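You operate a simulated robot arm through the tools that you are given. There is no shell and no other tool. Be economical: measure what you need, move in short steps, check, and stop when the job is done.

Carry out the task below with a simulated two-armed robot. There is one attempt and no reset: what you move stays moved.

JOB
Wind the kraft paper back to 10 cm.
Fine: beaker moved off it to the clear table first; edge within 1.5 cm; paper brake tight again. Set down upright: teal gift beaker.
Where things are to end (x, y in the base frame): teal gift beaker within 0.06 m of [0.51, 0.38].

The check looks at the end state, three seconds after you hand in, the way a careful person would. Anything else that was tipped, shoved, dropped, spilled or broken makes it a failure.

ROBOT AND FRAMES
Two 7-joint arms with fingered hands on one trunk, on a base that drives. Base frame: it is fixed to the floor where the robot stands at the start and does not move with it; the origin is under the middle of the robot, x ahead of it, y to its left, z up. Lengths are in m, angles in degrees, forces in N, time in s.
The left shoulder is at the start at [0.055, 0.158, 1.069], the right one opposite. With the tool pointing down near the work surface each hand reaches from about 0.44 to 0.84 m from the robot's upright axis, wherever it stands, measured 20 degrees to its own side. Places, roughly: clear part of the packing table [0.6, 0.3, 0.9]; paper brake thumb screw [0.4, -0.1, 1]; paper edge batten [0.6, 0.2, 0.9]; paper roll winder [0.4, -0.1, 0.9]. Payload 4 kg a hand.
The tool frame of a hand sits at the grasp point between the pads (the TCP): z along the fingers, y along the line on which they close. The tips reach 0.03 m beyond it. Largest opening 0.104 m; the body of the gripper starts 0.035 m behind the TCP. The gripper is a hand of 4 fingers: y runs from the thumb to the fingers, the wrist lies at [-0.015, -0.104, -0.178] in the tool frame, and closing takes about 1.5 s.
Orientation is told as [roll, pitch, yaw] about the base's x, y, z axes, in that order, counted from this pose: with the fingers straight down and the wrist toward the robot, the tool's x, y and z point along [0, 1, 0], [1, 0, 0] and [0, 0, -1] of the base frame.

CONTROLS
- The arms move only by the tool send_rows. It takes "left_series", "right_series" or both (then of equal length, played together; a hand with none holds still); each is a list of rows, each an object of numbers (a shift or turn left out is 0, a gripper value left out holds the last): "dx", "dy", "dz": the shift along the tool's x, y, z in m; "wx", "wy", "wz": the turn, a rotation vector about the tool's x, y, z in degrees. In form: [{"dx": .., "dy": .., "dz": .., "wx": .., "wy": .., "wz": ..}, ...]. A call has 1 to 20 rows; each row is the pose to reach, as a shift and turn from the pose commanded when the call began, along the tool's axes at that moment. "left_grip" and "right_grip" are, for a hand that has rows, the gripper command, from -1 (fully open) to 1 (shut), values between in proportion, set as the call begins (left out, the last holds). A row lasts 0.2 s, in which the tool goes at most 0.05 m and 8.6 degrees; a call with a longer step from one row to the next is refused whole, and so is a gripper value outside its range. A pose out of reach is approached as far as the arm can. The call stops where the force on the tool passes 40 N (or 10 N more than at its start, if that is more) or the arm is blocked; 0.2 s more then pass. The fingers move at their own pace (about 0.045 m/s each) and stop on an object; they squeeze with about 33 N. The grip force told is the motor's: it shows also when the fingers shut on nothing. Time passes only in rows, and 0.2 s behind the last, so rows that repeat a pose let the fingers close. It gives the time, the measured TCP pose, the force on the tool (base axes), the opening and the grip force at its end, in the units of the frame above (readings bear some noise), with the torque about the TCP (base axes, N m) and any sound that the robot's microphone picked up, and new pictures: "show" is both (left out), scene, wrist or none (wrist: the cameras of the hands that moved).
- Cameras (640 x 400 px; columns grow to the right, rows downward): "scene" is now at [0.1387, 0.0039, 1.2618]; the picture's right is [0.04, -1.00, -0.00], its down [-0.38, -0.01, -0.92] and it looks along [0.92, 0.04, -0.38] (base axes); focal length 214 px, centre (320, 200). "left" rides on the left gripper at [-0.061, -0.092, -0.13] in its tool frame; the picture's right is [-0.81, -0.27, 0.52], its down [0.53, -0.71, 0.46] and it looks along [0.24, 0.65, 0.72] (tool axes); focal length 275 px, centre (320, 200). "right" rides on the right gripper at [0.061, -0.092, -0.13] in its tool frame; the picture's right is [-0.81, 0.27, -0.52], its down [-0.53, -0.71, 0.46] and it looks along [-0.24, 0.64, 0.72] (tool axes); focal length 275 px, centre (320, 200). There is no depth. A picture from a camera that has moved, and an enlarged one, comes with that camera's place and axes in the base frame and with its lens.
- slide_trunk(by): slides the trunk up (or, below 0, down) by that many m; the arms and the scene camera ride with it, the base frame stays. It gives what a move gives, with no picture.
- base_move(legs): drives the robot by 1 to 6 legs, each [ahead, turn to the left] in m and degrees, along the robot's own axes; the way and the turn of a leg run together, so that a leg with both is an arc; at most 1.5 m and 180 degrees a leg. The arms and the cameras ride along, it lands a little off, and it stops where it bumps. It gives what a move gives, and a new picture of the scene camera.
- set_grasp(shape, hand): the hand has 4 fingers and takes this shape, open, in about a second: jaw (thumb against the fingers, like two jaws); tri (thumb and two fingers); tip (a fingertip pinch); poke (one finger out to press); point (the index stretched); flat (the hand flat); cup (the hand cupped); fist (a fist). The gripper value then closes the fingers along that shape, each until it touches; the sizes above hold for jaw. It gives what a move gives, with no picture.
- head_to(pan, tilt): turns the head with the scene camera to pan (to the left, within 80 degrees either way) and tilt (down, from -29 to 69), counted from straight ahead of the robot. It gives what a move gives, and a new picture of the scene camera.
- inspect(camera, box): a new picture of the part [left, top, right, bottom] of that camera's present view, enlarged. It takes no simulated time.
- close_job(): hands the job in; it is judged then, once.

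Go step by step. Nothing tells you exact positions but the pictures and the camera data: compare them with the known pose of the tool, close in by small moves and look again before you grip or let go. The budget is 120 turns and 260 pictures, counting those below and the enlarged ones. Unless the task says otherwise, let go and move clear before handing in, and close with one line.

The tools are called by a JSON object that holds its "name" and its "arguments". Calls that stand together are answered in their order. send_rows: Moves the arms, as the interface text tells. Its arguments: {"type":"object","properties":{"left_series":{"type":"array","items":{"type":"object","properties":{"dx":{"type":"number"},"dy":{"type":"number"},"dz":{"type":"number"},"wx":{"type":"number"},"wy":{"type":"number"},"wz":{"type":"number"}}}},"left_grip":{"type":"number"},"right_series":{"type":"array","items":{"type":"object","properties":{"dx":{"type":"number"},"dy":{"type":"number"},"dz":{"type":"number"},"wx":{"type":"number"},"wy":{"type":"number"},"wz":{"type":"number"}}}},"right_grip":{"type":"number"},"show":{"type":"string","enum":["both","scene","wrist","none"]}},"required":[]} The other tools are called the same way: slide_trunk (by) slides the trunk up or down; set_grasp (shape, hand) gives the hand a shape; base_move (legs) drives the base; head_to (pan, tilt) turns the head that bears the scene camera; inspect (camera, box) takes an enlarged picture of a part of a camera's view; close_job () hands the job in.

At the start:

```text
t: 0.0
left_tool_pos: [0.496, 0.2084, 1.301]
left_ee_rot: [-0.1, 0.1, 0.2]
left_wrist_force: [0.0, -0.1, 0.5]
left_wrist_torque: [-0.02, 0.01, 0.02]
left_opening: 0.1035
left_finger_force: 0.0
left_shape: jaw
right_tool_pos: [0.5906, -0.2615, 1.2632]
right_ee_rot: [0.0, 0.1, 0.0]
right_wrist_force: [0.4, 0.2, 0.2]
right_wrist_torque: [0.02, 0.02, 0.02]
right_opening: 0.1036
right_finger_force: 0.1
right_shape: jaw
trunk travel left (down, up): [-0.275, 0.232]
robot x, y, heading: [0.0005, 0.0021, -0.1]
head pan, tilt: [2.2, 21.8]
```

scene: 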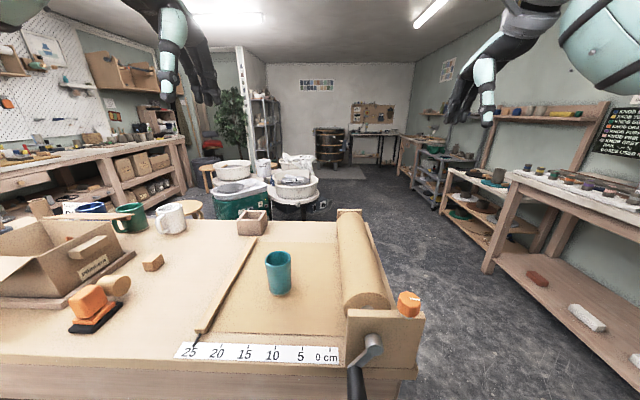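
right: 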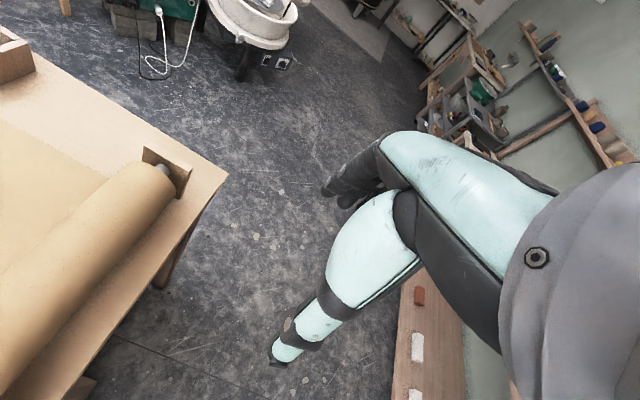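
left: 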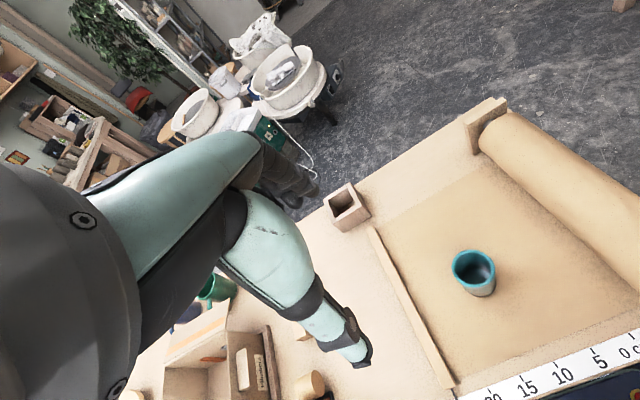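

I see the paper pulled out to about 24 cm, with the teal beaker standing on it, and the roll with a crank and an orange thumb screw at the right. I'll look closer and compute positions first.

{"name": "inspect", "arguments": {"camera": "scene", "box": [300, 260, 460, 400]}}

{"name": "inspect", "arguments": {"camera": "scene", "box": [160, 220, 360, 380]}}

{"name": "head_to", "arguments": {"pan": 0, "tilt": 55}}

```text
2.86 times, centred on (380, 330) of scene
camera zoom: at [0.1387, 0.0039, 1.2618], right [0.04, -1.0, 0.0], down [-0.38, -0.01, -0.92], along [0.92, 0.04, -0.38], focal length 613 px, centre (149, -171)
```

zoom: 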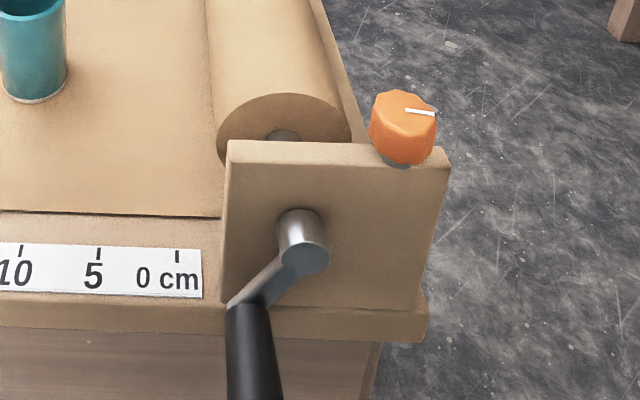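

```text
2.50 times, centred on (260, 300) of scene
camera zoom: at [0.1387, 0.0039, 1.2618], right [0.04, -1.0, 0.0], down [-0.38, -0.01, -0.92], along [0.92, 0.04, -0.38], focal length 536 px, centre (470, -50)
```

zoom: 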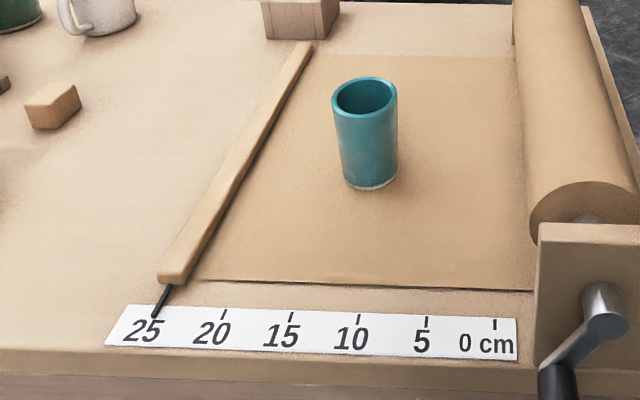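

```text
t: 1.0
left_tool_pos: [0.4797, 0.2087, 1.3068]
left_ee_rot: [0.0, -0.7, 0.0]
left_wrist_force: [0.8, 0.2, 0.3]
left_wrist_torque: [-0.01, 0.0, -0.02]
left_opening: 0.1039
left_finger_force: 0.0
left_shape: jaw
right_tool_pos: [0.5745, -0.2617, 1.2702]
right_ee_rot: [-0.1, -0.7, -0.1]
right_wrist_force: [0.3, -0.1, -0.7]
right_wrist_torque: [0.01, 0.01, 0.02]
right_opening: 0.1038
right_finger_force: 0.0
right_shape: jaw
trunk travel left (down, up): [-0.275, 0.232]
robot x, y, heading: [-0.0021, 0.0022, -0.1]
head pan, tilt: [0.0, 55.0]
camera scene: at [0.1173, 0.0004, 1.2129], right [0.0, -1.0, 0.0], down [-0.83, 0.0, -0.56], along [0.56, 0.0, -0.83], focal length 214 px, centre (320, 200)
```

scene: 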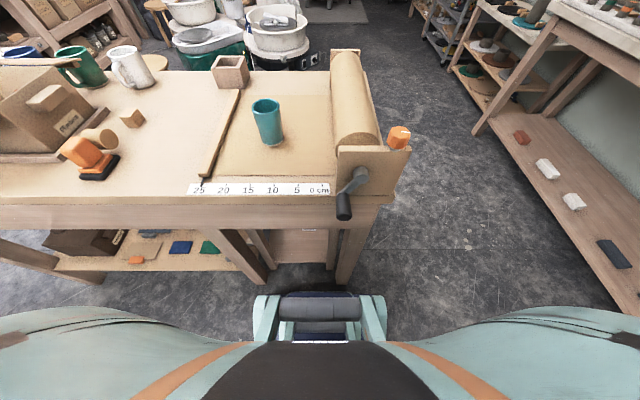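

The table top is near z=0.86, and the beaker stands about (0.55, 0.12), 6 cm wide and 8.5 cm high. The left hand goes above it first.

{"name": "send_rows", "arguments": {"left_series": [{"dx": -0.02, "dy": 0.015, "dz": 0.04}, {"dx": -0.04, "dy": 0.03, "dz": 0.08}, {"dx": -0.06, "dy": 0.045, "dz": 0.12}, {"dx": -0.075, "dy": 0.06, "dz": 0.16}, {"dx": -0.086, "dy": 0.07, "dz": 0.2}, {"dx": -0.086, "dy": 0.07, "dz": 0.24}, {"dx": -0.086, "dy": 0.07, "dz": 0.255}, {"dx": -0.086, "dy": 0.07, "dz": 0.255}], "left_grip": -1}}

```text
t: 2.8
left_tool_pos: [0.5531, 0.1226, 1.0505]
left_ee_rot: [0.0, -0.8, 0.0]
left_wrist_force: [-0.1, -0.6, 0.2]
left_wrist_torque: [-0.01, 0.01, 0.0]
left_opening: 0.104
left_finger_force: 0.1
left_shape: jaw
right_tool_pos: [0.575, -0.261, 1.2724]
right_ee_rot: [-0.1, -0.8, 0.0]
right_wrist_force: [0.5, 0.4, -0.1]
right_wrist_torque: [-0.01, -0.02, 0.01]
right_opening: 0.1041
right_finger_force: 0.1
right_shape: jaw
trunk travel left (down, up): [-0.275, 0.232]
robot x, y, heading: [-0.0002, -0.0007, -0.0]
head pan, tilt: [0.0, 55.0]
camera scene: at [0.1173, 0.0003, 1.2129], right [0.0, -1.0, 0.0], down [-0.83, 0.0, -0.56], along [0.56, 0.0, -0.83], focal length 214 px, centre (320, 200)
camera left: at [0.4592, 0.0618, 1.1792], right [-0.27, -0.81, -0.52], down [-0.71, 0.53, -0.46], along [0.65, 0.24, -0.72], focal length 275 px, centre (320, 200)
```

scene: 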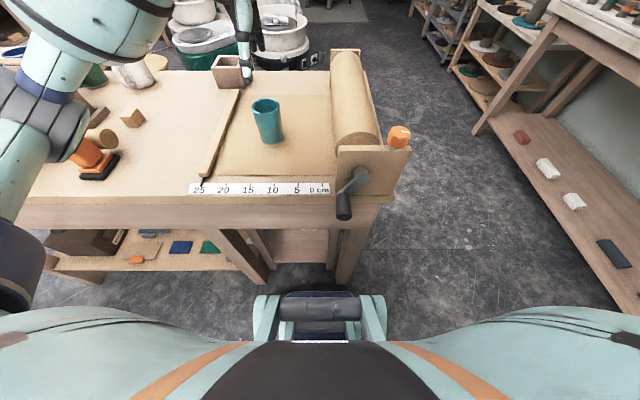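
left: 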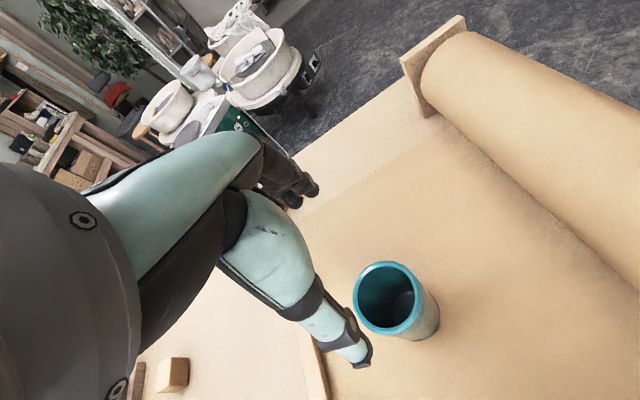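

The beaker centre looks like (0.543, 0.117). I go lower with a small correction and look again.

{"name": "send_rows", "arguments": {"left_series": [{"dx": -0.003, "dy": -0.005, "dz": 0.03}, {"dx": -0.005, "dy": -0.008, "dz": 0.06}, {"dx": -0.005, "dy": -0.008, "dz": 0.075}, {"dx": -0.005, "dy": -0.008, "dz": 0.075}]}}

{"name": "inspect", "arguments": {"camera": "scene", "box": [200, 40, 340, 180]}}

```text
t: 3.8
left_tool_pos: [0.5452, 0.119, 0.9757]
left_ee_rot: [0.1, -0.7, 0.0]
left_wrist_force: [0.5, 0.5, -0.1]
left_wrist_torque: [0.03, -0.01, 0.02]
left_opening: 0.1038
left_finger_force: 0.1
left_shape: jaw
right_tool_pos: [0.5743, -0.2603, 1.2714]
right_ee_rot: [-0.1, -0.7, 0.0]
right_wrist_force: [-0.8, -1.0, 0.1]
right_wrist_torque: [0.03, 0.0, -0.01]
right_opening: 0.104
right_finger_force: 0.1
right_shape: jaw
trunk travel left (down, up): [-0.275, 0.232]
robot x, y, heading: [0.0047, 0.0007, -0.3]
head pan, tilt: [0.0, 55.0]
camera scene: at [0.1174, 0.0003, 1.2129], right [0.0, -1.0, 0.0], down [-0.83, 0.0, -0.56], along [0.56, 0.0, -0.83], focal length 214 px, centre (320, 200)
camera left: at [0.4526, 0.058, 1.1042], right [-0.27, -0.81, -0.52], down [-0.71, 0.53, -0.46], along [0.65, 0.24, -0.72], focal length 275 px, centre (320, 200)
```

scene: 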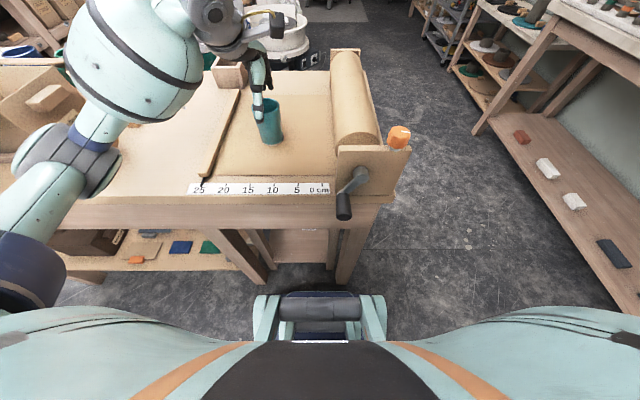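
left: 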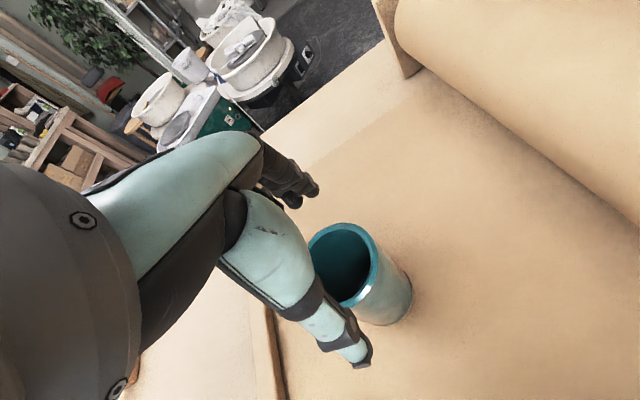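

```text
2.86 times, centred on (270, 110) of scene
camera zoom: at [0.1174, 0.0003, 1.2129], right [0.0, -1.0, 0.0], down [-0.83, 0.0, -0.56], along [0.56, 0.0, -0.83], focal length 613 px, centre (463, 457)
```

zoom: 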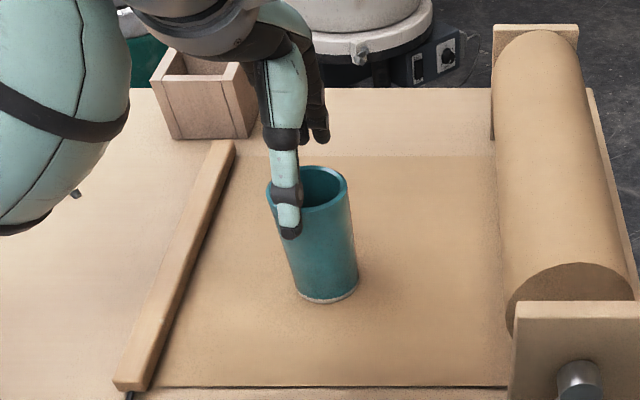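

The centre measures (0.542, 0.115) with the rim near z=0.937. I lower around it and close.

{"name": "send_rows", "arguments": {"left_series": [{"dx": -0.004, "dy": -0.003, "dz": 0.02}, {"dx": -0.004, "dy": -0.003, "dz": 0.045}, {"dx": -0.004, "dy": -0.003, "dz": 0.07}, {"dx": -0.004, "dy": -0.003, "dz": 0.07}]}}

{"name": "inspect", "arguments": {"camera": "scene", "box": [200, 40, 340, 180]}}

```text
t: 4.8
left_tool_pos: [0.5434, 0.1145, 0.9087]
left_ee_rot: [-0.1, -0.8, -0.1]
left_wrist_force: [-1.7, -0.5, 10.5]
left_wrist_torque: [-0.07, 0.15, 0.0]
left_opening: 0.104
left_finger_force: 0.0
left_shape: jaw
right_tool_pos: [0.5739, -0.262, 1.2719]
right_ee_rot: [0.0, -0.8, 0.0]
right_wrist_force: [-0.2, 0.3, 0.5]
right_wrist_torque: [-0.03, 0.0, -0.02]
right_opening: 0.104
right_finger_force: 0.2
right_shape: jaw
trunk travel left (down, up): [-0.275, 0.232]
robot x, y, heading: [0.0032, -0.0021, 0.1]
head pan, tilt: [0.0, 55.0]
camera scene: at [0.1163, 0.0, 1.2131], right [0.0, -1.0, 0.0], down [-0.83, 0.0, -0.56], along [0.56, 0.0, -0.83], focal length 214 px, centre (320, 200)
camera left: at [0.4498, 0.054, 1.0366], right [-0.27, -0.81, -0.52], down [-0.71, 0.53, -0.47], along [0.66, 0.24, -0.71], focal length 275 px, centre (320, 200)
```

scene: 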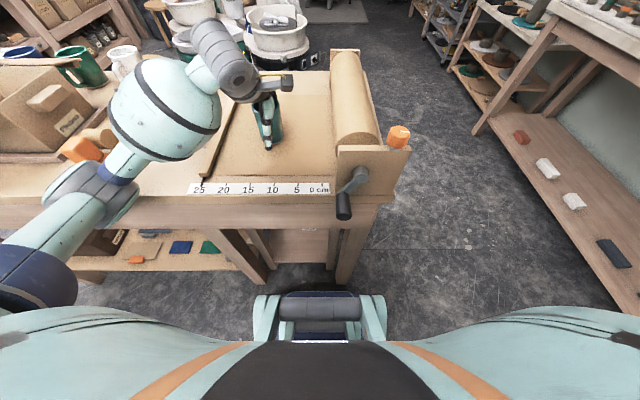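
left: 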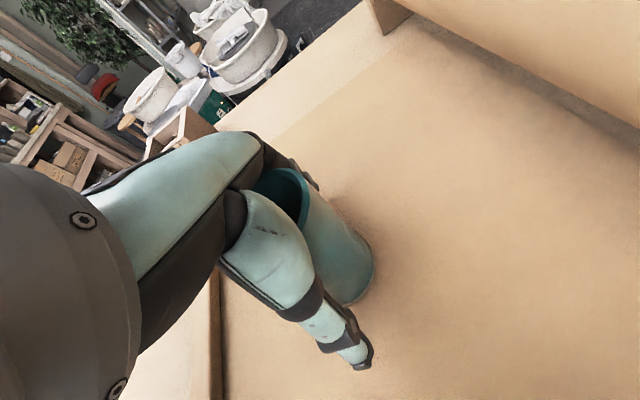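

```text
2.86 times, centred on (270, 110) of scene
camera zoom: at [0.1163, 0.0, 1.2131], right [0.0, -1.0, 0.0], down [-0.83, 0.0, -0.56], along [0.56, 0.0, -0.83], focal length 613 px, centre (463, 457)
```

zoom: 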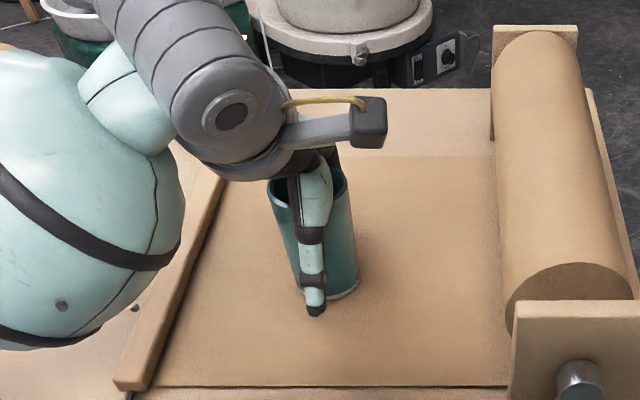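

There is light contact, probably fingertips on the paper. I raise 1 cm and close.

{"name": "send_rows", "arguments": {"left_series": [{"dz": -0.008}, {"dz": -0.008}], "show": "none"}}

{"name": "send_rows", "arguments": {"left_series": [{"dz": 0}, {"dz": 0}, {"dz": 0}, {"dz": 0}, {"dz": 0}, {"dz": 0}, {"dz": 0}, {"dz": 0}], "left_grip": 0.6}}

```text
t: 5.4
left_tool_pos: [0.5427, 0.1146, 0.9146]
left_ee_rot: [0.2, -0.6, -0.1]
left_wrist_force: [0.4, 0.8, -0.2]
left_wrist_torque: [-0.05, 0.01, -0.04]
left_opening: 0.1042
left_finger_force: 0.1
left_shape: jaw
right_tool_pos: [0.5747, -0.2612, 1.2727]
right_ee_rot: [0.0, -0.7, 0.0]
right_wrist_force: [0.1, -0.5, 0.0]
right_wrist_torque: [0.03, -0.04, 0.0]
right_opening: 0.1041
right_finger_force: 0.1
right_shape: jaw
trunk travel left (down, up): [-0.275, 0.232]
robot x, y, heading: [0.0, -0.0012, 0.2]
head pan, tilt: [0.0, 55.0]
```

```text
t: 7.2
left_tool_pos: [0.5433, 0.1148, 0.9156]
left_ee_rot: [0.0, -0.6, -0.1]
left_wrist_force: [-0.9, -0.5, -0.8]
left_wrist_torque: [-0.02, 0.0, -0.03]
left_opening: 0.0473
left_finger_force: 32.6
left_shape: jaw
right_tool_pos: [0.5755, -0.2606, 1.2713]
right_ee_rot: [-0.1, -0.6, -0.1]
right_wrist_force: [-0.1, -0.7, -0.3]
right_wrist_torque: [0.02, -0.04, 0.01]
right_opening: 0.1039
right_finger_force: 0.1
right_shape: jaw
trunk travel left (down, up): [-0.275, 0.232]
robot x, y, heading: [-0.0, 0.0016, 0.3]
head pan, tilt: [0.0, 55.0]
camera scene: at [0.1175, 0.0004, 1.2129], right [0.0, -1.0, 0.0], down [-0.83, 0.0, -0.56], along [0.56, 0.0, -0.83], focal length 214 px, centre (320, 200)
camera left: at [0.4504, 0.054, 1.0435], right [-0.27, -0.81, -0.52], down [-0.71, 0.53, -0.46], along [0.65, 0.24, -0.72], focal length 275 px, centre (320, 200)
```

scene: 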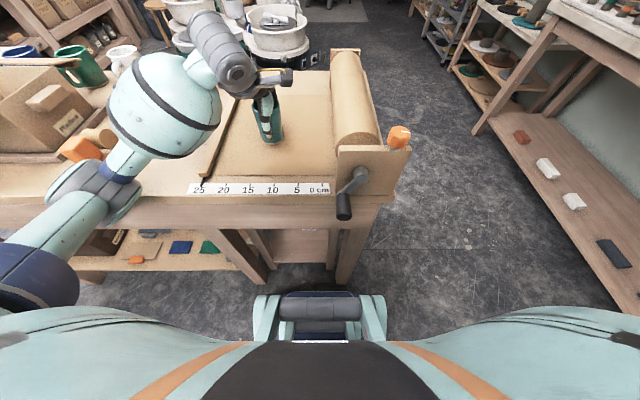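
left: 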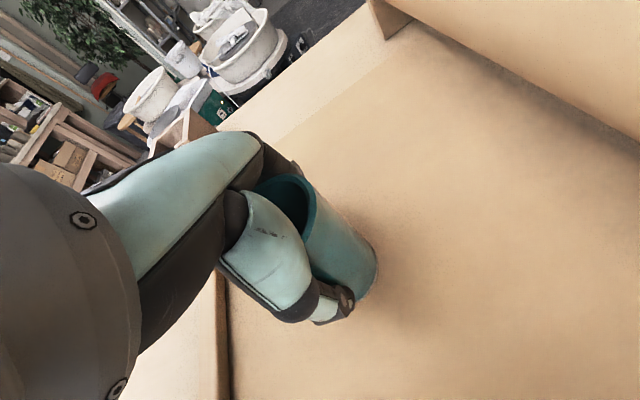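

The beaker is gripped (4.7 cm). I lift it 12 cm and carry it left toward (0.51, 0.38).

{"name": "send_rows", "arguments": {"left_series": [{"dz": -0.03}, {"dz": -0.06}, {"dz": -0.09}, {"dz": -0.12}, {"dx": 0.035, "dy": -0.005, "dz": -0.12}, {"dx": 0.07, "dy": -0.01, "dz": -0.12}, {"dx": 0.105, "dy": -0.015, "dz": -0.12}, {"dx": 0.14, "dy": -0.02, "dz": -0.12}, {"dx": 0.175, "dy": -0.025, "dz": -0.12}, {"dx": 0.21, "dy": -0.03, "dz": -0.12}, {"dx": 0.24, "dy": -0.033, "dz": -0.12}, {"dx": 0.26, "dy": -0.033, "dz": -0.12}, {"dx": 0.26, "dy": -0.033, "dz": -0.12}]}}

```text
t: 10.0
left_tool_pos: [0.5064, 0.3719, 1.0358]
left_ee_rot: [0.1, -0.6, 0.0]
left_wrist_force: [1.1, -0.9, -2.4]
left_wrist_torque: [0.01, 0.01, 0.02]
left_opening: 0.0474
left_finger_force: 32.8
left_shape: jaw
right_tool_pos: [0.5756, -0.2616, 1.2708]
right_ee_rot: [0.0, -0.6, 0.0]
right_wrist_force: [0.3, -0.2, -0.3]
right_wrist_torque: [-0.02, 0.01, 0.05]
right_opening: 0.104
right_finger_force: 0.1
right_shape: jaw
trunk travel left (down, up): [-0.275, 0.232]
robot x, y, heading: [-0.0017, -0.0022, -0.0]
head pan, tilt: [0.0, 55.0]
camera scene: at [0.1176, 0.0003, 1.2128], right [0.0, -1.0, 0.0], down [-0.83, 0.0, -0.56], along [0.56, 0.0, -0.83], focal length 214 px, centre (320, 200)
camera left: at [0.4138, 0.3118, 1.1632], right [-0.27, -0.81, -0.52], down [-0.71, 0.53, -0.46], along [0.65, 0.25, -0.72], focal length 275 px, centre (320, 200)
```

scene: 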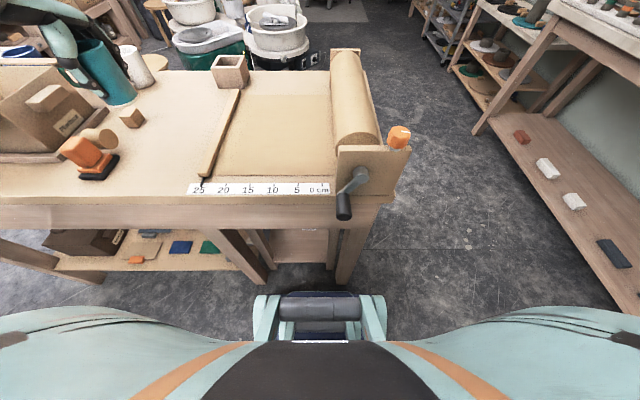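
left: 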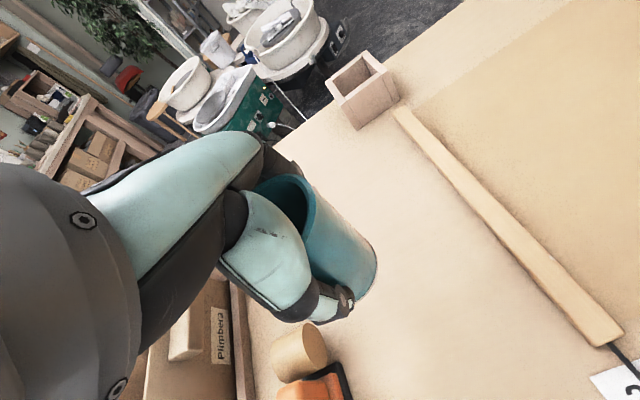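

The clear spot below has the block and cork well to the left. I lower with y≈0.365.

{"name": "send_rows", "arguments": {"left_series": [{"dx": -0.007, "dz": 0.03}, {"dx": -0.007, "dz": 0.06}, {"dx": -0.007, "dz": 0.09}, {"dx": -0.007, "dz": 0.11}, {"dx": -0.007, "dz": 0.117}, {"dx": -0.007, "dz": 0.117}]}}

{"name": "inspect", "arguments": {"camera": "scene", "box": [60, 60, 240, 200]}}

```text
t: 11.4
left_tool_pos: [0.511, 0.3655, 0.9163]
left_ee_rot: [0.1, -0.6, 0.0]
left_wrist_force: [-0.8, 0.3, -2.1]
left_wrist_torque: [-0.02, -0.02, 0.02]
left_opening: 0.0475
left_finger_force: 33.5
left_shape: jaw
right_tool_pos: [0.5762, -0.2622, 1.2714]
right_ee_rot: [-0.1, -0.6, 0.0]
right_wrist_force: [0.0, -0.1, 0.0]
right_wrist_torque: [0.01, -0.02, 0.01]
right_opening: 0.104
right_finger_force: 0.1
right_shape: jaw
trunk travel left (down, up): [-0.275, 0.232]
robot x, y, heading: [0.0009, -0.0005, -0.2]
head pan, tilt: [0.0, 55.0]
camera scene: at [0.1175, 0.0005, 1.2129], right [0.0, -1.0, 0.0], down [-0.83, 0.0, -0.56], along [0.56, 0.0, -0.83], focal length 214 px, centre (320, 200)
camera left: at [0.4171, 0.3058, 1.0443], right [-0.27, -0.81, -0.52], down [-0.71, 0.53, -0.46], along [0.65, 0.24, -0.72], focal length 275 px, centre (320, 200)
```

scene: 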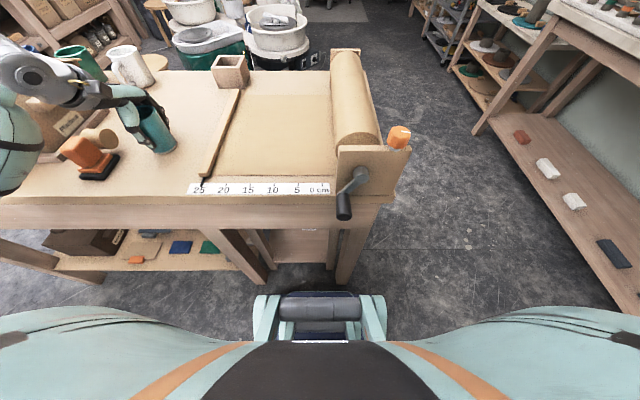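
left: 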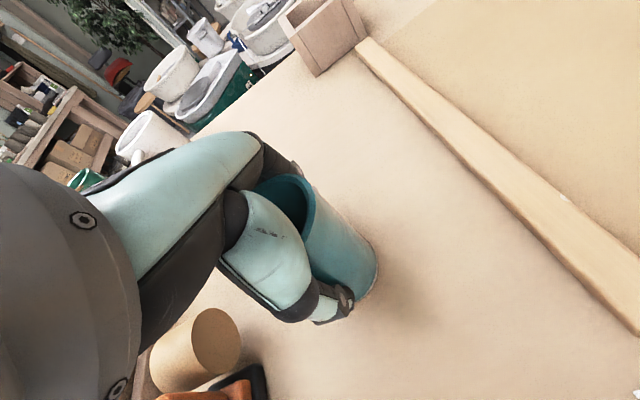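

```text
2.86 times, centred on (150, 130) of scene
camera zoom: at [0.1175, 0.0005, 1.2129], right [0.0, -1.0, 0.0], down [-0.83, 0.0, -0.56], along [0.56, 0.0, -0.83], focal length 613 px, centre (806, 400)
```

zoom: 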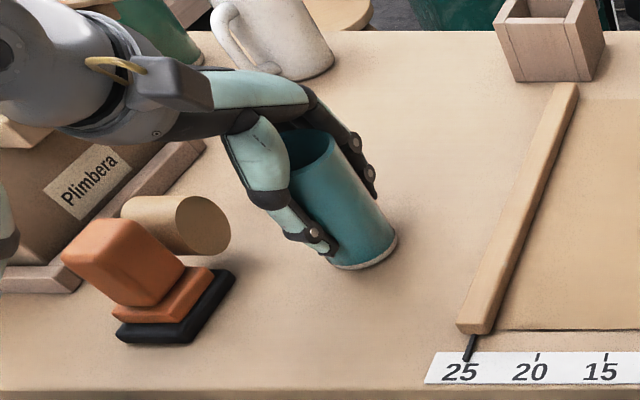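

It hovers just above the table, the weight still carried. I lower by a few mm until it stands.

{"name": "send_rows", "arguments": {"left_series": [{"dz": 0.002}, {"dz": 0.004}, {"dz": 0.004}], "show": "none"}}

```text
t: 12.2
left_tool_pos: [0.5099, 0.3654, 0.9145]
left_ee_rot: [0.1, -0.8, 0.1]
left_wrist_force: [1.4, -0.4, 9.0]
left_wrist_torque: [0.0, 0.06, -0.03]
left_opening: 0.0469
left_finger_force: 33.5
left_shape: jaw
right_tool_pos: [0.5747, -0.2624, 1.273]
right_ee_rot: [0.0, -0.6, 0.0]
right_wrist_force: [-0.5, -0.1, -0.2]
right_wrist_torque: [0.01, 0.03, -0.01]
right_opening: 0.1039
right_finger_force: 0.0
right_shape: jaw
trunk travel left (down, up): [-0.275, 0.232]
robot x, y, heading: [-0.0, -0.0014, 0.1]
head pan, tilt: [0.0, 55.0]
```

The beaker is standing on the table (9 N up). I open and retreat upward.

{"name": "send_rows", "arguments": {"left_series": [{"dz": -0.001}, {"dz": -0.001}, {"dz": -0.001}, {"dz": -0.001}, {"dz": -0.001}, {"dz": -0.001}, {"dz": -0.001}], "left_grip": -1}}

{"name": "inspect", "arguments": {"camera": "scene", "box": [60, 60, 240, 200]}}

```text
t: 13.8
left_tool_pos: [0.5095, 0.3657, 0.9151]
left_ee_rot: [0.1, -0.6, 0.0]
left_wrist_force: [-0.6, -1.0, -0.6]
left_wrist_torque: [0.04, -0.01, 0.0]
left_opening: 0.1038
left_finger_force: 0.0
left_shape: jaw
right_tool_pos: [0.5752, -0.2618, 1.2719]
right_ee_rot: [-0.1, -0.6, 0.0]
right_wrist_force: [0.3, -0.2, -0.1]
right_wrist_torque: [-0.02, 0.0, 0.01]
right_opening: 0.1038
right_finger_force: 0.1
right_shape: jaw
trunk travel left (down, up): [-0.275, 0.232]
robot x, y, heading: [0.0036, -0.0, -0.0]
head pan, tilt: [0.0, 55.0]
camera scene: at [0.1173, 0.0004, 1.2129], right [0.0, -1.0, 0.0], down [-0.83, 0.0, -0.56], along [0.56, 0.0, -0.83], focal length 214 px, centre (320, 200)
camera left: at [0.4169, 0.3058, 1.0429], right [-0.27, -0.81, -0.52], down [-0.71, 0.53, -0.46], along [0.65, 0.24, -0.72], focal length 275 px, centre (320, 200)
```

scene: 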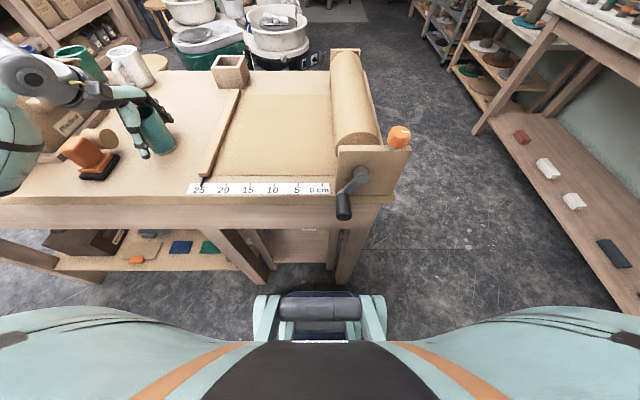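
left: 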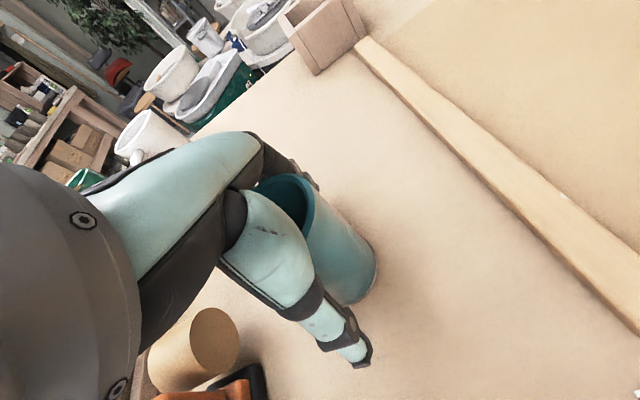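

```text
2.86 times, centred on (150, 130) of scene
camera zoom: at [0.1173, 0.0004, 1.2129], right [0.0, -1.0, 0.0], down [-0.83, 0.0, -0.56], along [0.56, 0.0, -0.83], focal length 613 px, centre (806, 400)
```

zoom: 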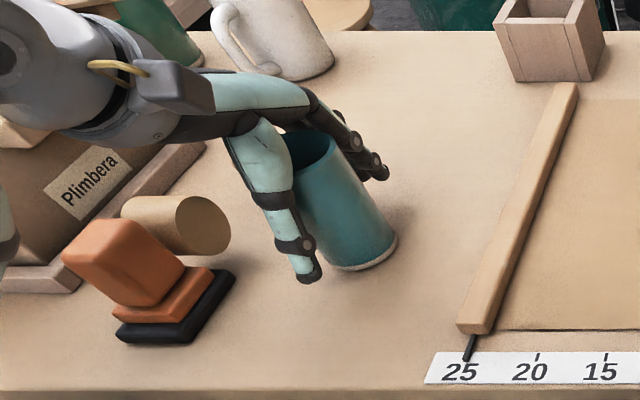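

The hand is open and the beaker is upright. I lift the left hand straight up and clear, and tilt the head toward the winder.

{"name": "send_rows", "arguments": {"left_series": [{"dz": -0.03}, {"dz": -0.07}, {"dz": -0.11}, {"dz": -0.15}, {"dz": -0.2}, {"dz": -0.25}, {"dz": -0.3}, {"dz": -0.34}, {"dz": -0.34}], "show": "none"}}

{"name": "head_to", "arguments": {"pan": -8, "tilt": 50}}

{"name": "inspect", "arguments": {"camera": "scene", "box": [240, 80, 400, 220]}}

```text
t: 15.8
left_tool_pos: [0.5044, 0.3673, 1.2555]
left_ee_rot: [0.1, -0.7, 0.0]
left_wrist_force: [-1.1, 1.0, -0.2]
left_wrist_torque: [-0.01, -0.01, 0.02]
left_opening: 0.1037
left_finger_force: 0.0
left_shape: jaw
right_tool_pos: [0.5749, -0.2606, 1.2702]
right_ee_rot: [-0.1, -0.7, 0.0]
right_wrist_force: [0.2, 0.1, 0.1]
right_wrist_torque: [0.0, -0.03, -0.01]
right_opening: 0.1039
right_finger_force: 0.1
right_shape: jaw
trunk travel left (down, up): [-0.275, 0.232]
robot x, y, heading: [-0.0031, 0.0004, 0.3]
head pan, tilt: [0.0, 55.0]
```

```text
t: 16.5
left_tool_pos: [0.5063, 0.3655, 1.2557]
left_ee_rot: [0.0, -0.7, 0.0]
left_wrist_force: [1.3, 0.1, 0.6]
left_wrist_torque: [0.01, 0.01, 0.02]
left_opening: 0.1037
left_finger_force: 0.1
left_shape: jaw
right_tool_pos: [0.574, -0.2612, 1.2715]
right_ee_rot: [-0.1, -0.6, 0.0]
right_wrist_force: [-0.8, 0.2, 0.5]
right_wrist_torque: [-0.01, -0.01, 0.0]
right_opening: 0.1039
right_finger_force: 0.0
right_shape: jaw
trunk travel left (down, up): [-0.275, 0.232]
robot x, y, heading: [-0.0002, 0.0023, -0.1]
head pan, tilt: [-8.0, 50.0]
camera scene: at [0.1216, -0.0104, 1.2193], right [-0.14, -0.99, 0.0], down [-0.77, 0.11, -0.63], along [0.63, -0.09, -0.77], focal length 214 px, centre (320, 200)
```

scene: 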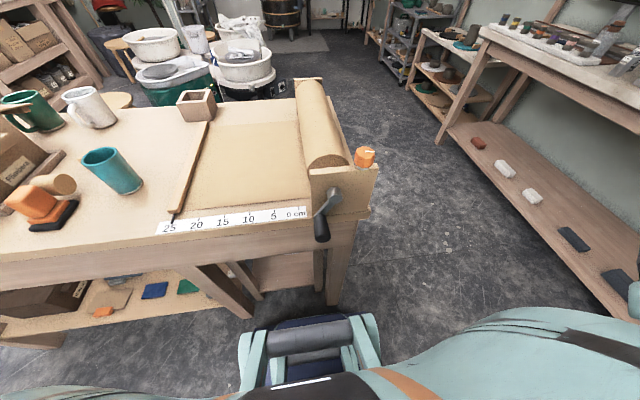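

```text
2.86 times, centred on (320, 150) of scene
camera zoom: at [0.1216, -0.0104, 1.2193], right [-0.14, -0.99, 0.0], down [-0.77, 0.11, -0.63], along [0.63, -0.09, -0.77], focal length 613 px, centre (320, 343)
```

zoom: 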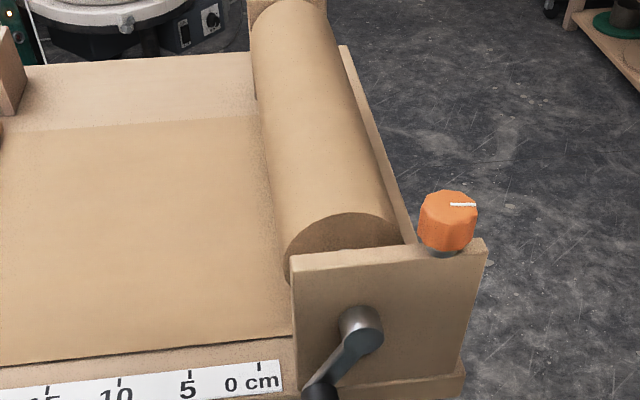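

I triangulate the brake knob at about (0.377, -0.117, 1.00), too near for the arm. I back the base up 0.16 m for reach and a better view of the crank.

{"name": "base_move", "arguments": {"legs": [[-0.16, 0]]}}

{"name": "head_to", "arguments": {"pan": -12, "tilt": 35}}

{"name": "inspect", "arguments": {"camera": "scene", "box": [260, 130, 400, 250]}}

```text
t: 17.9
left_tool_pos: [0.3463, 0.3669, 1.2544]
left_ee_rot: [0.1, -0.6, 0.2]
left_wrist_force: [0.9, 0.1, 1.1]
left_wrist_torque: [0.01, -0.02, -0.03]
left_opening: 0.1036
left_finger_force: 0.0
left_shape: jaw
right_tool_pos: [0.4169, -0.2599, 1.2707]
right_ee_rot: [0.0, -0.5, 0.2]
right_wrist_force: [-0.2, -0.6, 0.0]
right_wrist_torque: [-0.01, -0.01, 0.0]
right_opening: 0.1037
right_finger_force: 0.1
right_shape: jaw
trunk travel left (down, up): [-0.275, 0.232]
robot x, y, heading: [-0.1612, 0.0019, 0.0]
head pan, tilt: [-8.0, 50.0]
camera scene: at [-0.0366, -0.0101, 1.2192], right [-0.14, -0.99, 0.0], down [-0.77, 0.1, -0.63], along [0.63, -0.09, -0.78], focal length 214 px, centre (320, 200)
```

scene: 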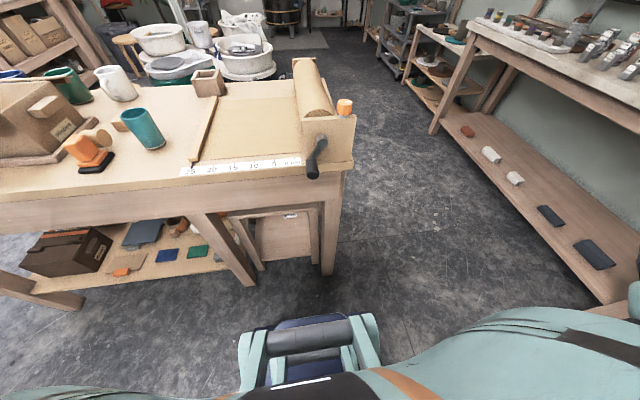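

```text
t: 18.7
left_tool_pos: [0.3275, 0.3677, 1.2628]
left_ee_rot: [0.1, -1.6, 0.3]
left_wrist_force: [0.0, 0.2, -0.5]
left_wrist_torque: [0.01, -0.05, -0.03]
left_opening: 0.1038
left_finger_force: 0.0
left_shape: jaw
right_tool_pos: [0.3989, -0.2609, 1.2804]
right_ee_rot: [-0.1, -1.5, 0.1]
right_wrist_force: [-0.5, -0.5, 0.8]
right_wrist_torque: [0.0, 0.0, -0.04]
right_opening: 0.104
right_finger_force: 0.1
right_shape: jaw
trunk travel left (down, up): [-0.275, 0.232]
robot x, y, heading: [-0.1557, -0.0007, -0.0]
head pan, tilt: [-12.0, 35.0]
camera scene: at [-0.029, -0.0176, 1.2411], right [-0.2, -0.98, 0.0], down [-0.57, 0.12, -0.81], along [0.79, -0.17, -0.58], focal length 214 px, centre (320, 200)
```

scene: 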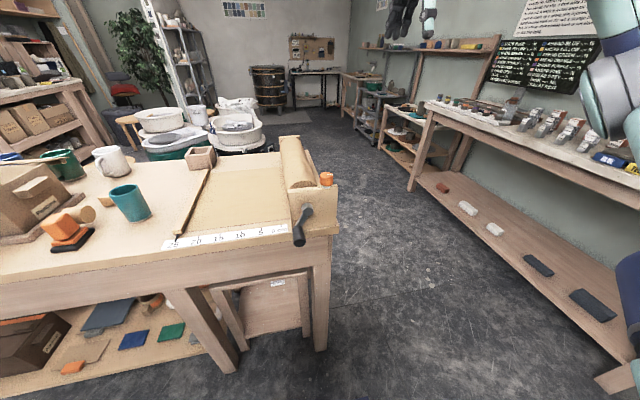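

```text
3.33 times, centred on (330, 190) of scene
camera zoom: at [-0.029, -0.0176, 1.2411], right [-0.2, -0.98, 0.0], down [-0.57, 0.12, -0.81], along [0.79, -0.17, -0.58], focal length 715 px, centre (287, 233)
```

zoom: 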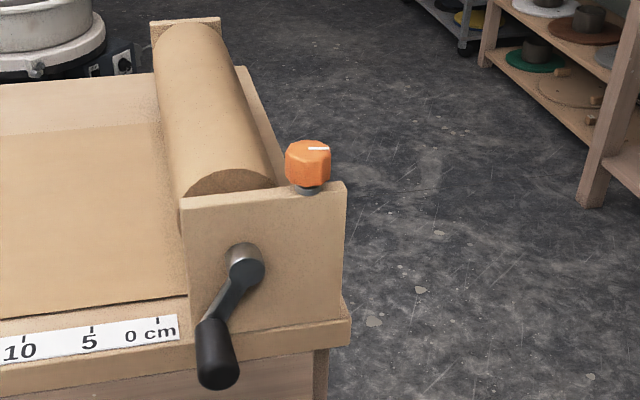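

The hub axis comes out at (y -0.073, z 0.932), with the handle at lower left (y -0.044, z 0.897), x 0.30–0.34. The right hand goes above the brake knob first.

{"name": "send_rows", "arguments": {"right_series": [{"dx": 0.03, "dy": -0.005, "dz": 0.03}, {"dx": 0.06, "dy": -0.01, "dz": 0.06, "wx": 1.5}, {"dx": 0.09, "dy": -0.015, "dz": 0.09, "wx": 1.5}, {"dx": 0.12, "dy": -0.02, "dz": 0.12, "wx": 1.5}, {"dx": 0.144, "dy": -0.022, "dz": 0.15, "wx": 1.5}, {"dx": 0.144, "dy": -0.022, "dz": 0.17, "wx": 1.5}, {"dx": 0.144, "dy": -0.022, "dz": 0.17, "wx": 1.5}], "right_grip": -1}}

{"name": "inspect", "arguments": {"camera": "scene", "box": [260, 130, 400, 250]}}

```text
t: 20.3
left_tool_pos: [0.3301, 0.3685, 1.2616]
left_ee_rot: [0.1, -1.5, 0.2]
left_wrist_force: [0.7, -0.6, 0.0]
left_wrist_torque: [0.0, 0.01, 0.01]
left_opening: 0.1039
left_finger_force: 0.0
left_shape: jaw
right_tool_pos: [0.382, -0.1159, 1.1063]
right_ee_rot: [-0.1, 0.1, 0.1]
right_wrist_force: [0.3, 0.7, -0.4]
right_wrist_torque: [-0.03, 0.0, 0.01]
right_opening: 0.1042
right_finger_force: 0.1
right_shape: jaw
trunk travel left (down, up): [-0.275, 0.232]
robot x, y, heading: [-0.1584, -0.0025, 0.2]
head pan, tilt: [-12.0, 35.0]
camera scene: at [-0.0272, -0.0172, 1.241], right [-0.2, -0.98, 0.0], down [-0.57, 0.12, -0.81], along [0.79, -0.17, -0.58], focal length 214 px, centre (320, 200)
camera right: at [0.2909, -0.0543, 1.2377], right [0.28, -0.81, 0.52], down [-0.71, -0.54, -0.45], along [0.64, -0.24, -0.73], focal length 275 px, centre (320, 200)
```

scene: 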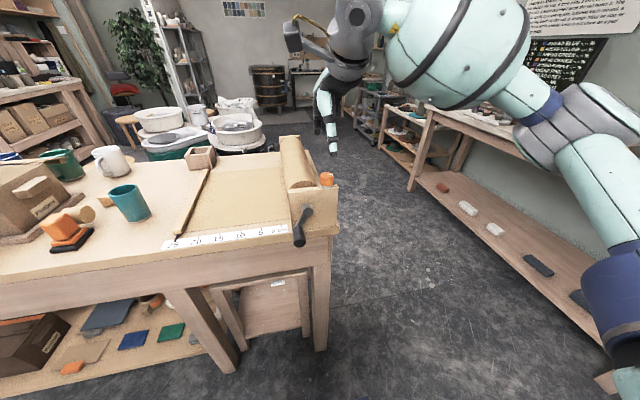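
right: 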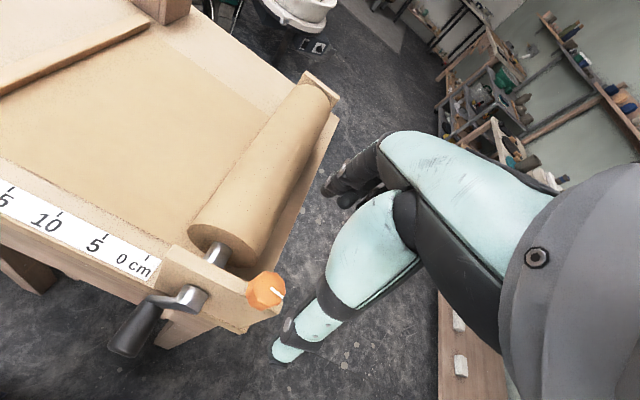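

```text
3.33 times, centred on (330, 190) of scene
camera zoom: at [-0.0272, -0.0172, 1.241], right [-0.2, -0.98, 0.0], down [-0.57, 0.12, -0.81], along [0.79, -0.17, -0.58], focal length 715 px, centre (287, 233)
```

zoom: 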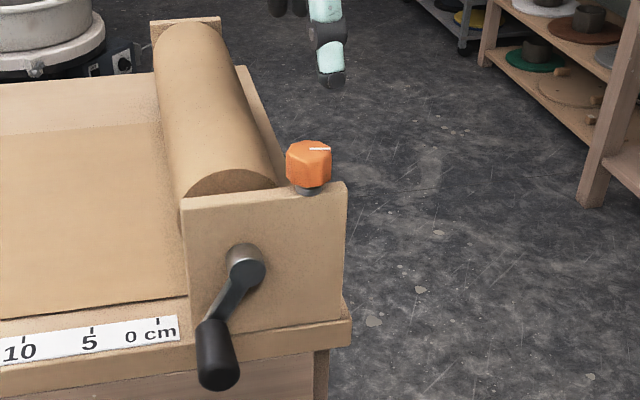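

The wrist view confirms the knob at (0.375, -0.118). I lower onto it, with the tips kept above the plate.

{"name": "send_rows", "arguments": {"right_series": [{"dx": -0.002, "dy": -0.006, "dz": 0.03}, {"dx": -0.002, "dy": -0.007, "dz": 0.06}, {"dx": -0.002, "dy": -0.007, "dz": 0.085}, {"dx": -0.002, "dy": -0.007, "dz": 0.092}, {"dx": -0.002, "dy": -0.007, "dz": 0.092}]}}

{"name": "inspect", "arguments": {"camera": "scene", "box": [260, 130, 400, 250]}}

```text
t: 21.5
left_tool_pos: [0.3302, 0.3679, 1.2614]
left_ee_rot: [0.1, -1.5, 0.2]
left_wrist_force: [-0.2, 0.8, -0.3]
left_wrist_torque: [0.03, 0.0, -0.03]
left_opening: 0.1039
left_finger_force: 0.0
left_shape: jaw
right_tool_pos: [0.3743, -0.1183, 1.0163]
right_ee_rot: [-0.2, 0.1, 0.1]
right_wrist_force: [0.4, -0.2, 0.2]
right_wrist_torque: [-0.02, 0.0, -0.01]
right_opening: 0.1038
right_finger_force: 0.1
right_shape: jaw
trunk travel left (down, up): [-0.275, 0.232]
robot x, y, heading: [-0.1607, -0.0022, -0.1]
head pan, tilt: [-12.0, 35.0]
camera scene: at [-0.027, -0.0175, 1.2409], right [-0.2, -0.98, 0.0], down [-0.57, 0.12, -0.81], along [0.79, -0.17, -0.58], focal length 214 px, centre (320, 200)
camera right: at [0.2837, -0.0573, 1.146], right [0.28, -0.81, 0.52], down [-0.71, -0.54, -0.45], along [0.64, -0.24, -0.73], focal length 275 px, centre (320, 200)
```

scene: 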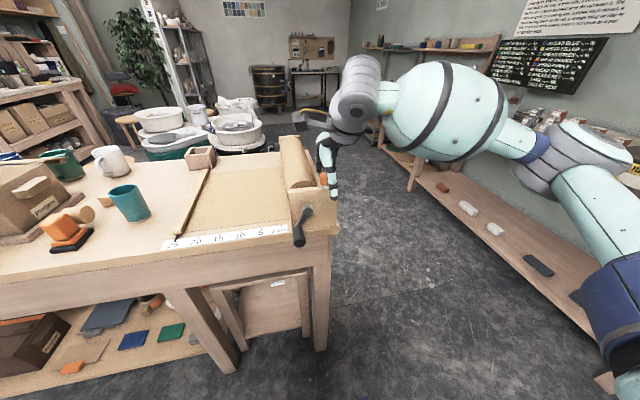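
right: 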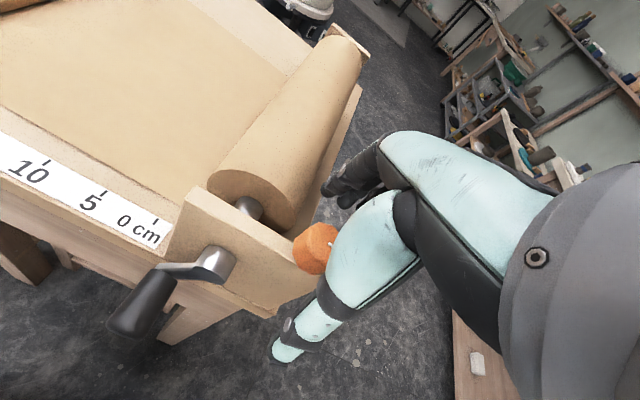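

```text
3.33 times, centred on (330, 190) of scene
camera zoom: at [-0.027, -0.0175, 1.2409], right [-0.2, -0.98, 0.0], down [-0.57, 0.12, -0.81], along [0.79, -0.17, -0.58], focal length 715 px, centre (287, 233)
```

zoom: 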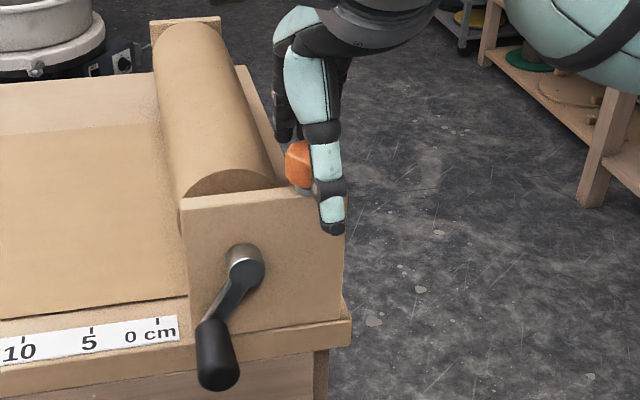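

The fingers straddle the knob. I close and turn counter-clockwise from above (negative wz) to loosen.

{"name": "send_rows", "arguments": {"right_series": [{"dz": 0}, {"dz": 0}, {"dz": 0}, {"dz": 0}, {"dz": 0}, {"dz": 0}, {"dz": 0}, {"dz": 0}], "right_grip": 1}}

{"name": "inspect", "arguments": {"camera": "scene", "box": [260, 130, 400, 250]}}

```text
t: 23.3
left_tool_pos: [0.3297, 0.3668, 1.2628]
left_ee_rot: [0.0, -1.6, 0.3]
left_wrist_force: [-0.4, 0.1, -0.8]
left_wrist_torque: [0.0, -0.03, 0.0]
left_opening: 0.1041
left_finger_force: 0.1
left_shape: jaw
right_tool_pos: [0.3748, -0.1187, 1.016]
right_ee_rot: [-0.1, 0.1, 0.1]
right_wrist_force: [-4.9, 0.5, -2.4]
right_wrist_torque: [0.01, 0.07, 0.04]
right_opening: 0.0221
right_finger_force: 33.2
right_shape: jaw
trunk travel left (down, up): [-0.275, 0.232]
robot x, y, heading: [-0.1588, 0.0004, 0.3]
head pan, tilt: [-12.0, 35.0]
camera scene: at [-0.0276, -0.0176, 1.241], right [-0.2, -0.98, 0.0], down [-0.57, 0.12, -0.81], along [0.79, -0.17, -0.58], focal length 214 px, centre (320, 200)
camera right: at [0.2831, -0.0572, 1.1461], right [0.28, -0.81, 0.52], down [-0.71, -0.54, -0.45], along [0.64, -0.24, -0.73], focal length 275 px, centre (320, 200)
```

scene: 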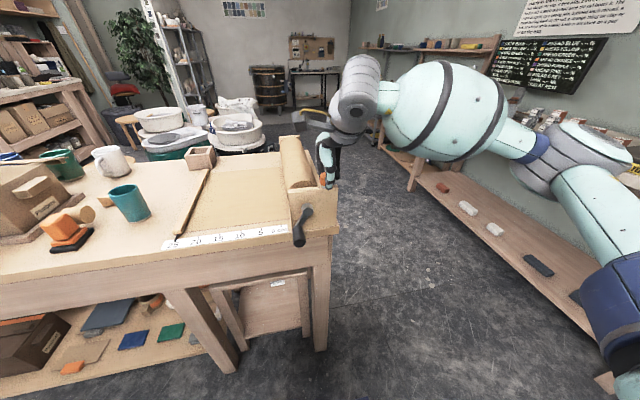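
right: 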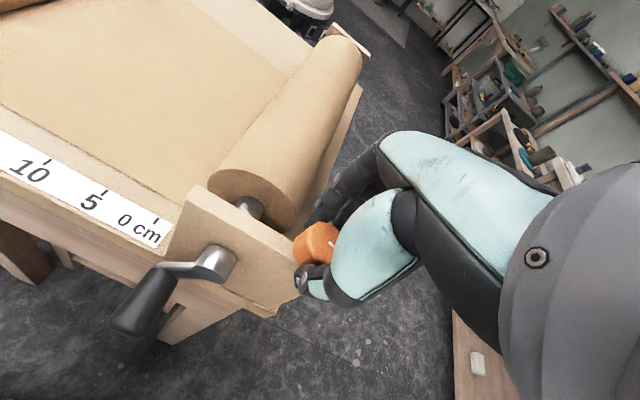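

```text
3.33 times, centred on (330, 190) of scene
camera zoom: at [-0.0276, -0.0176, 1.241], right [-0.2, -0.98, 0.0], down [-0.57, 0.12, -0.81], along [0.79, -0.17, -0.58], focal length 715 px, centre (287, 233)
```

zoom: 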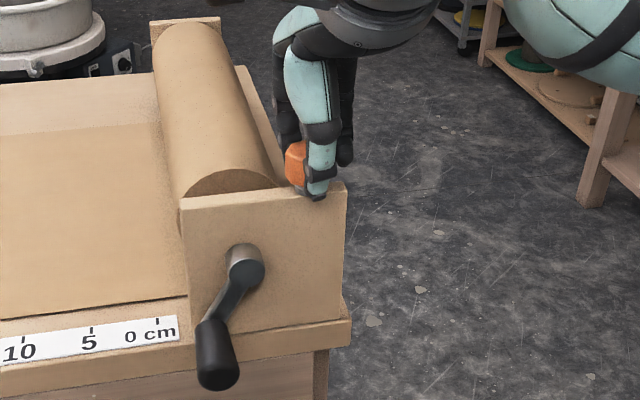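

The grip sits about 5 mm to the right of the knob's middle. I open, shift, and close again.

{"name": "send_rows", "arguments": {"right_series": [{"dz": 0}, {"dz": 0}, {"dz": 0}, {"dx": 0.005, "dy": 0.001, "dz": 0.003}, {"dx": 0.005, "dy": 0.001, "dz": 0.003}], "right_grip": -0.6, "show": "none"}}

{"name": "send_rows", "arguments": {"right_series": [{"dz": 0}, {"dz": 0}, {"dz": 0}, {"dz": 0}, {"dz": 0}, {"dz": 0}, {"dz": 0}], "right_grip": 1, "show": "none"}}

{"name": "inspect", "arguments": {"camera": "scene", "box": [290, 140, 370, 220]}}

```text
t: 24.5
left_tool_pos: [0.3298, 0.3675, 1.2616]
left_ee_rot: [0.0, -1.5, 0.3]
left_wrist_force: [0.5, 0.2, -0.5]
left_wrist_torque: [-0.01, 0.02, -0.02]
left_opening: 0.104
left_finger_force: 0.1
left_shape: jaw
right_tool_pos: [0.3775, -0.1137, 1.0125]
right_ee_rot: [-0.1, 0.2, 0.1]
right_wrist_force: [-0.2, -1.0, 0.1]
right_wrist_torque: [-0.02, 0.02, 0.04]
right_opening: 0.083
right_finger_force: 0.0
right_shape: jaw
trunk travel left (down, up): [-0.275, 0.232]
robot x, y, heading: [-0.1586, -0.002, 0.3]
head pan, tilt: [-12.0, 35.0]
```

```text
t: 26.1
left_tool_pos: [0.3295, 0.3689, 1.262]
left_ee_rot: [0.1, -1.6, 0.2]
left_wrist_force: [0.2, -0.6, -0.4]
left_wrist_torque: [0.01, 0.0, -0.01]
left_opening: 0.1039
left_finger_force: 0.0
left_shape: jaw
right_tool_pos: [0.3758, -0.1119, 1.0117]
right_ee_rot: [-0.2, 0.2, 0.2]
right_wrist_force: [-5.0, 1.8, -9.5]
right_wrist_torque: [0.01, 0.21, -0.03]
right_opening: 0.0211
right_finger_force: 33.6
right_shape: jaw
trunk travel left (down, up): [-0.275, 0.232]
robot x, y, heading: [-0.1596, -0.0014, 0.3]
head pan, tilt: [-12.0, 35.0]
```

```text
5.00 times, centred on (330, 180) of scene
camera zoom: at [-0.0271, -0.0174, 1.2409], right [-0.2, -0.98, 0.0], down [-0.57, 0.12, -0.81], along [0.79, -0.17, -0.58], focal length 1072 px, centre (270, 300)
```

zoom: 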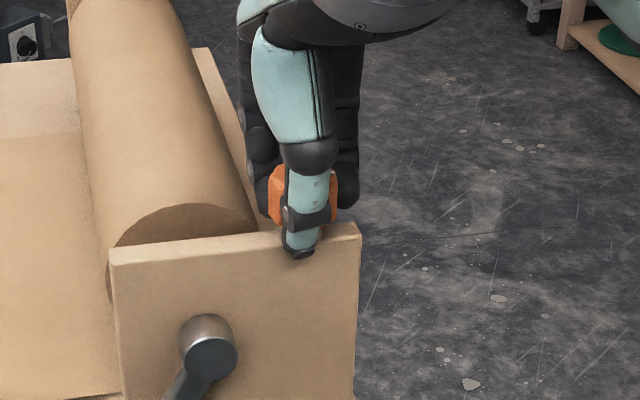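

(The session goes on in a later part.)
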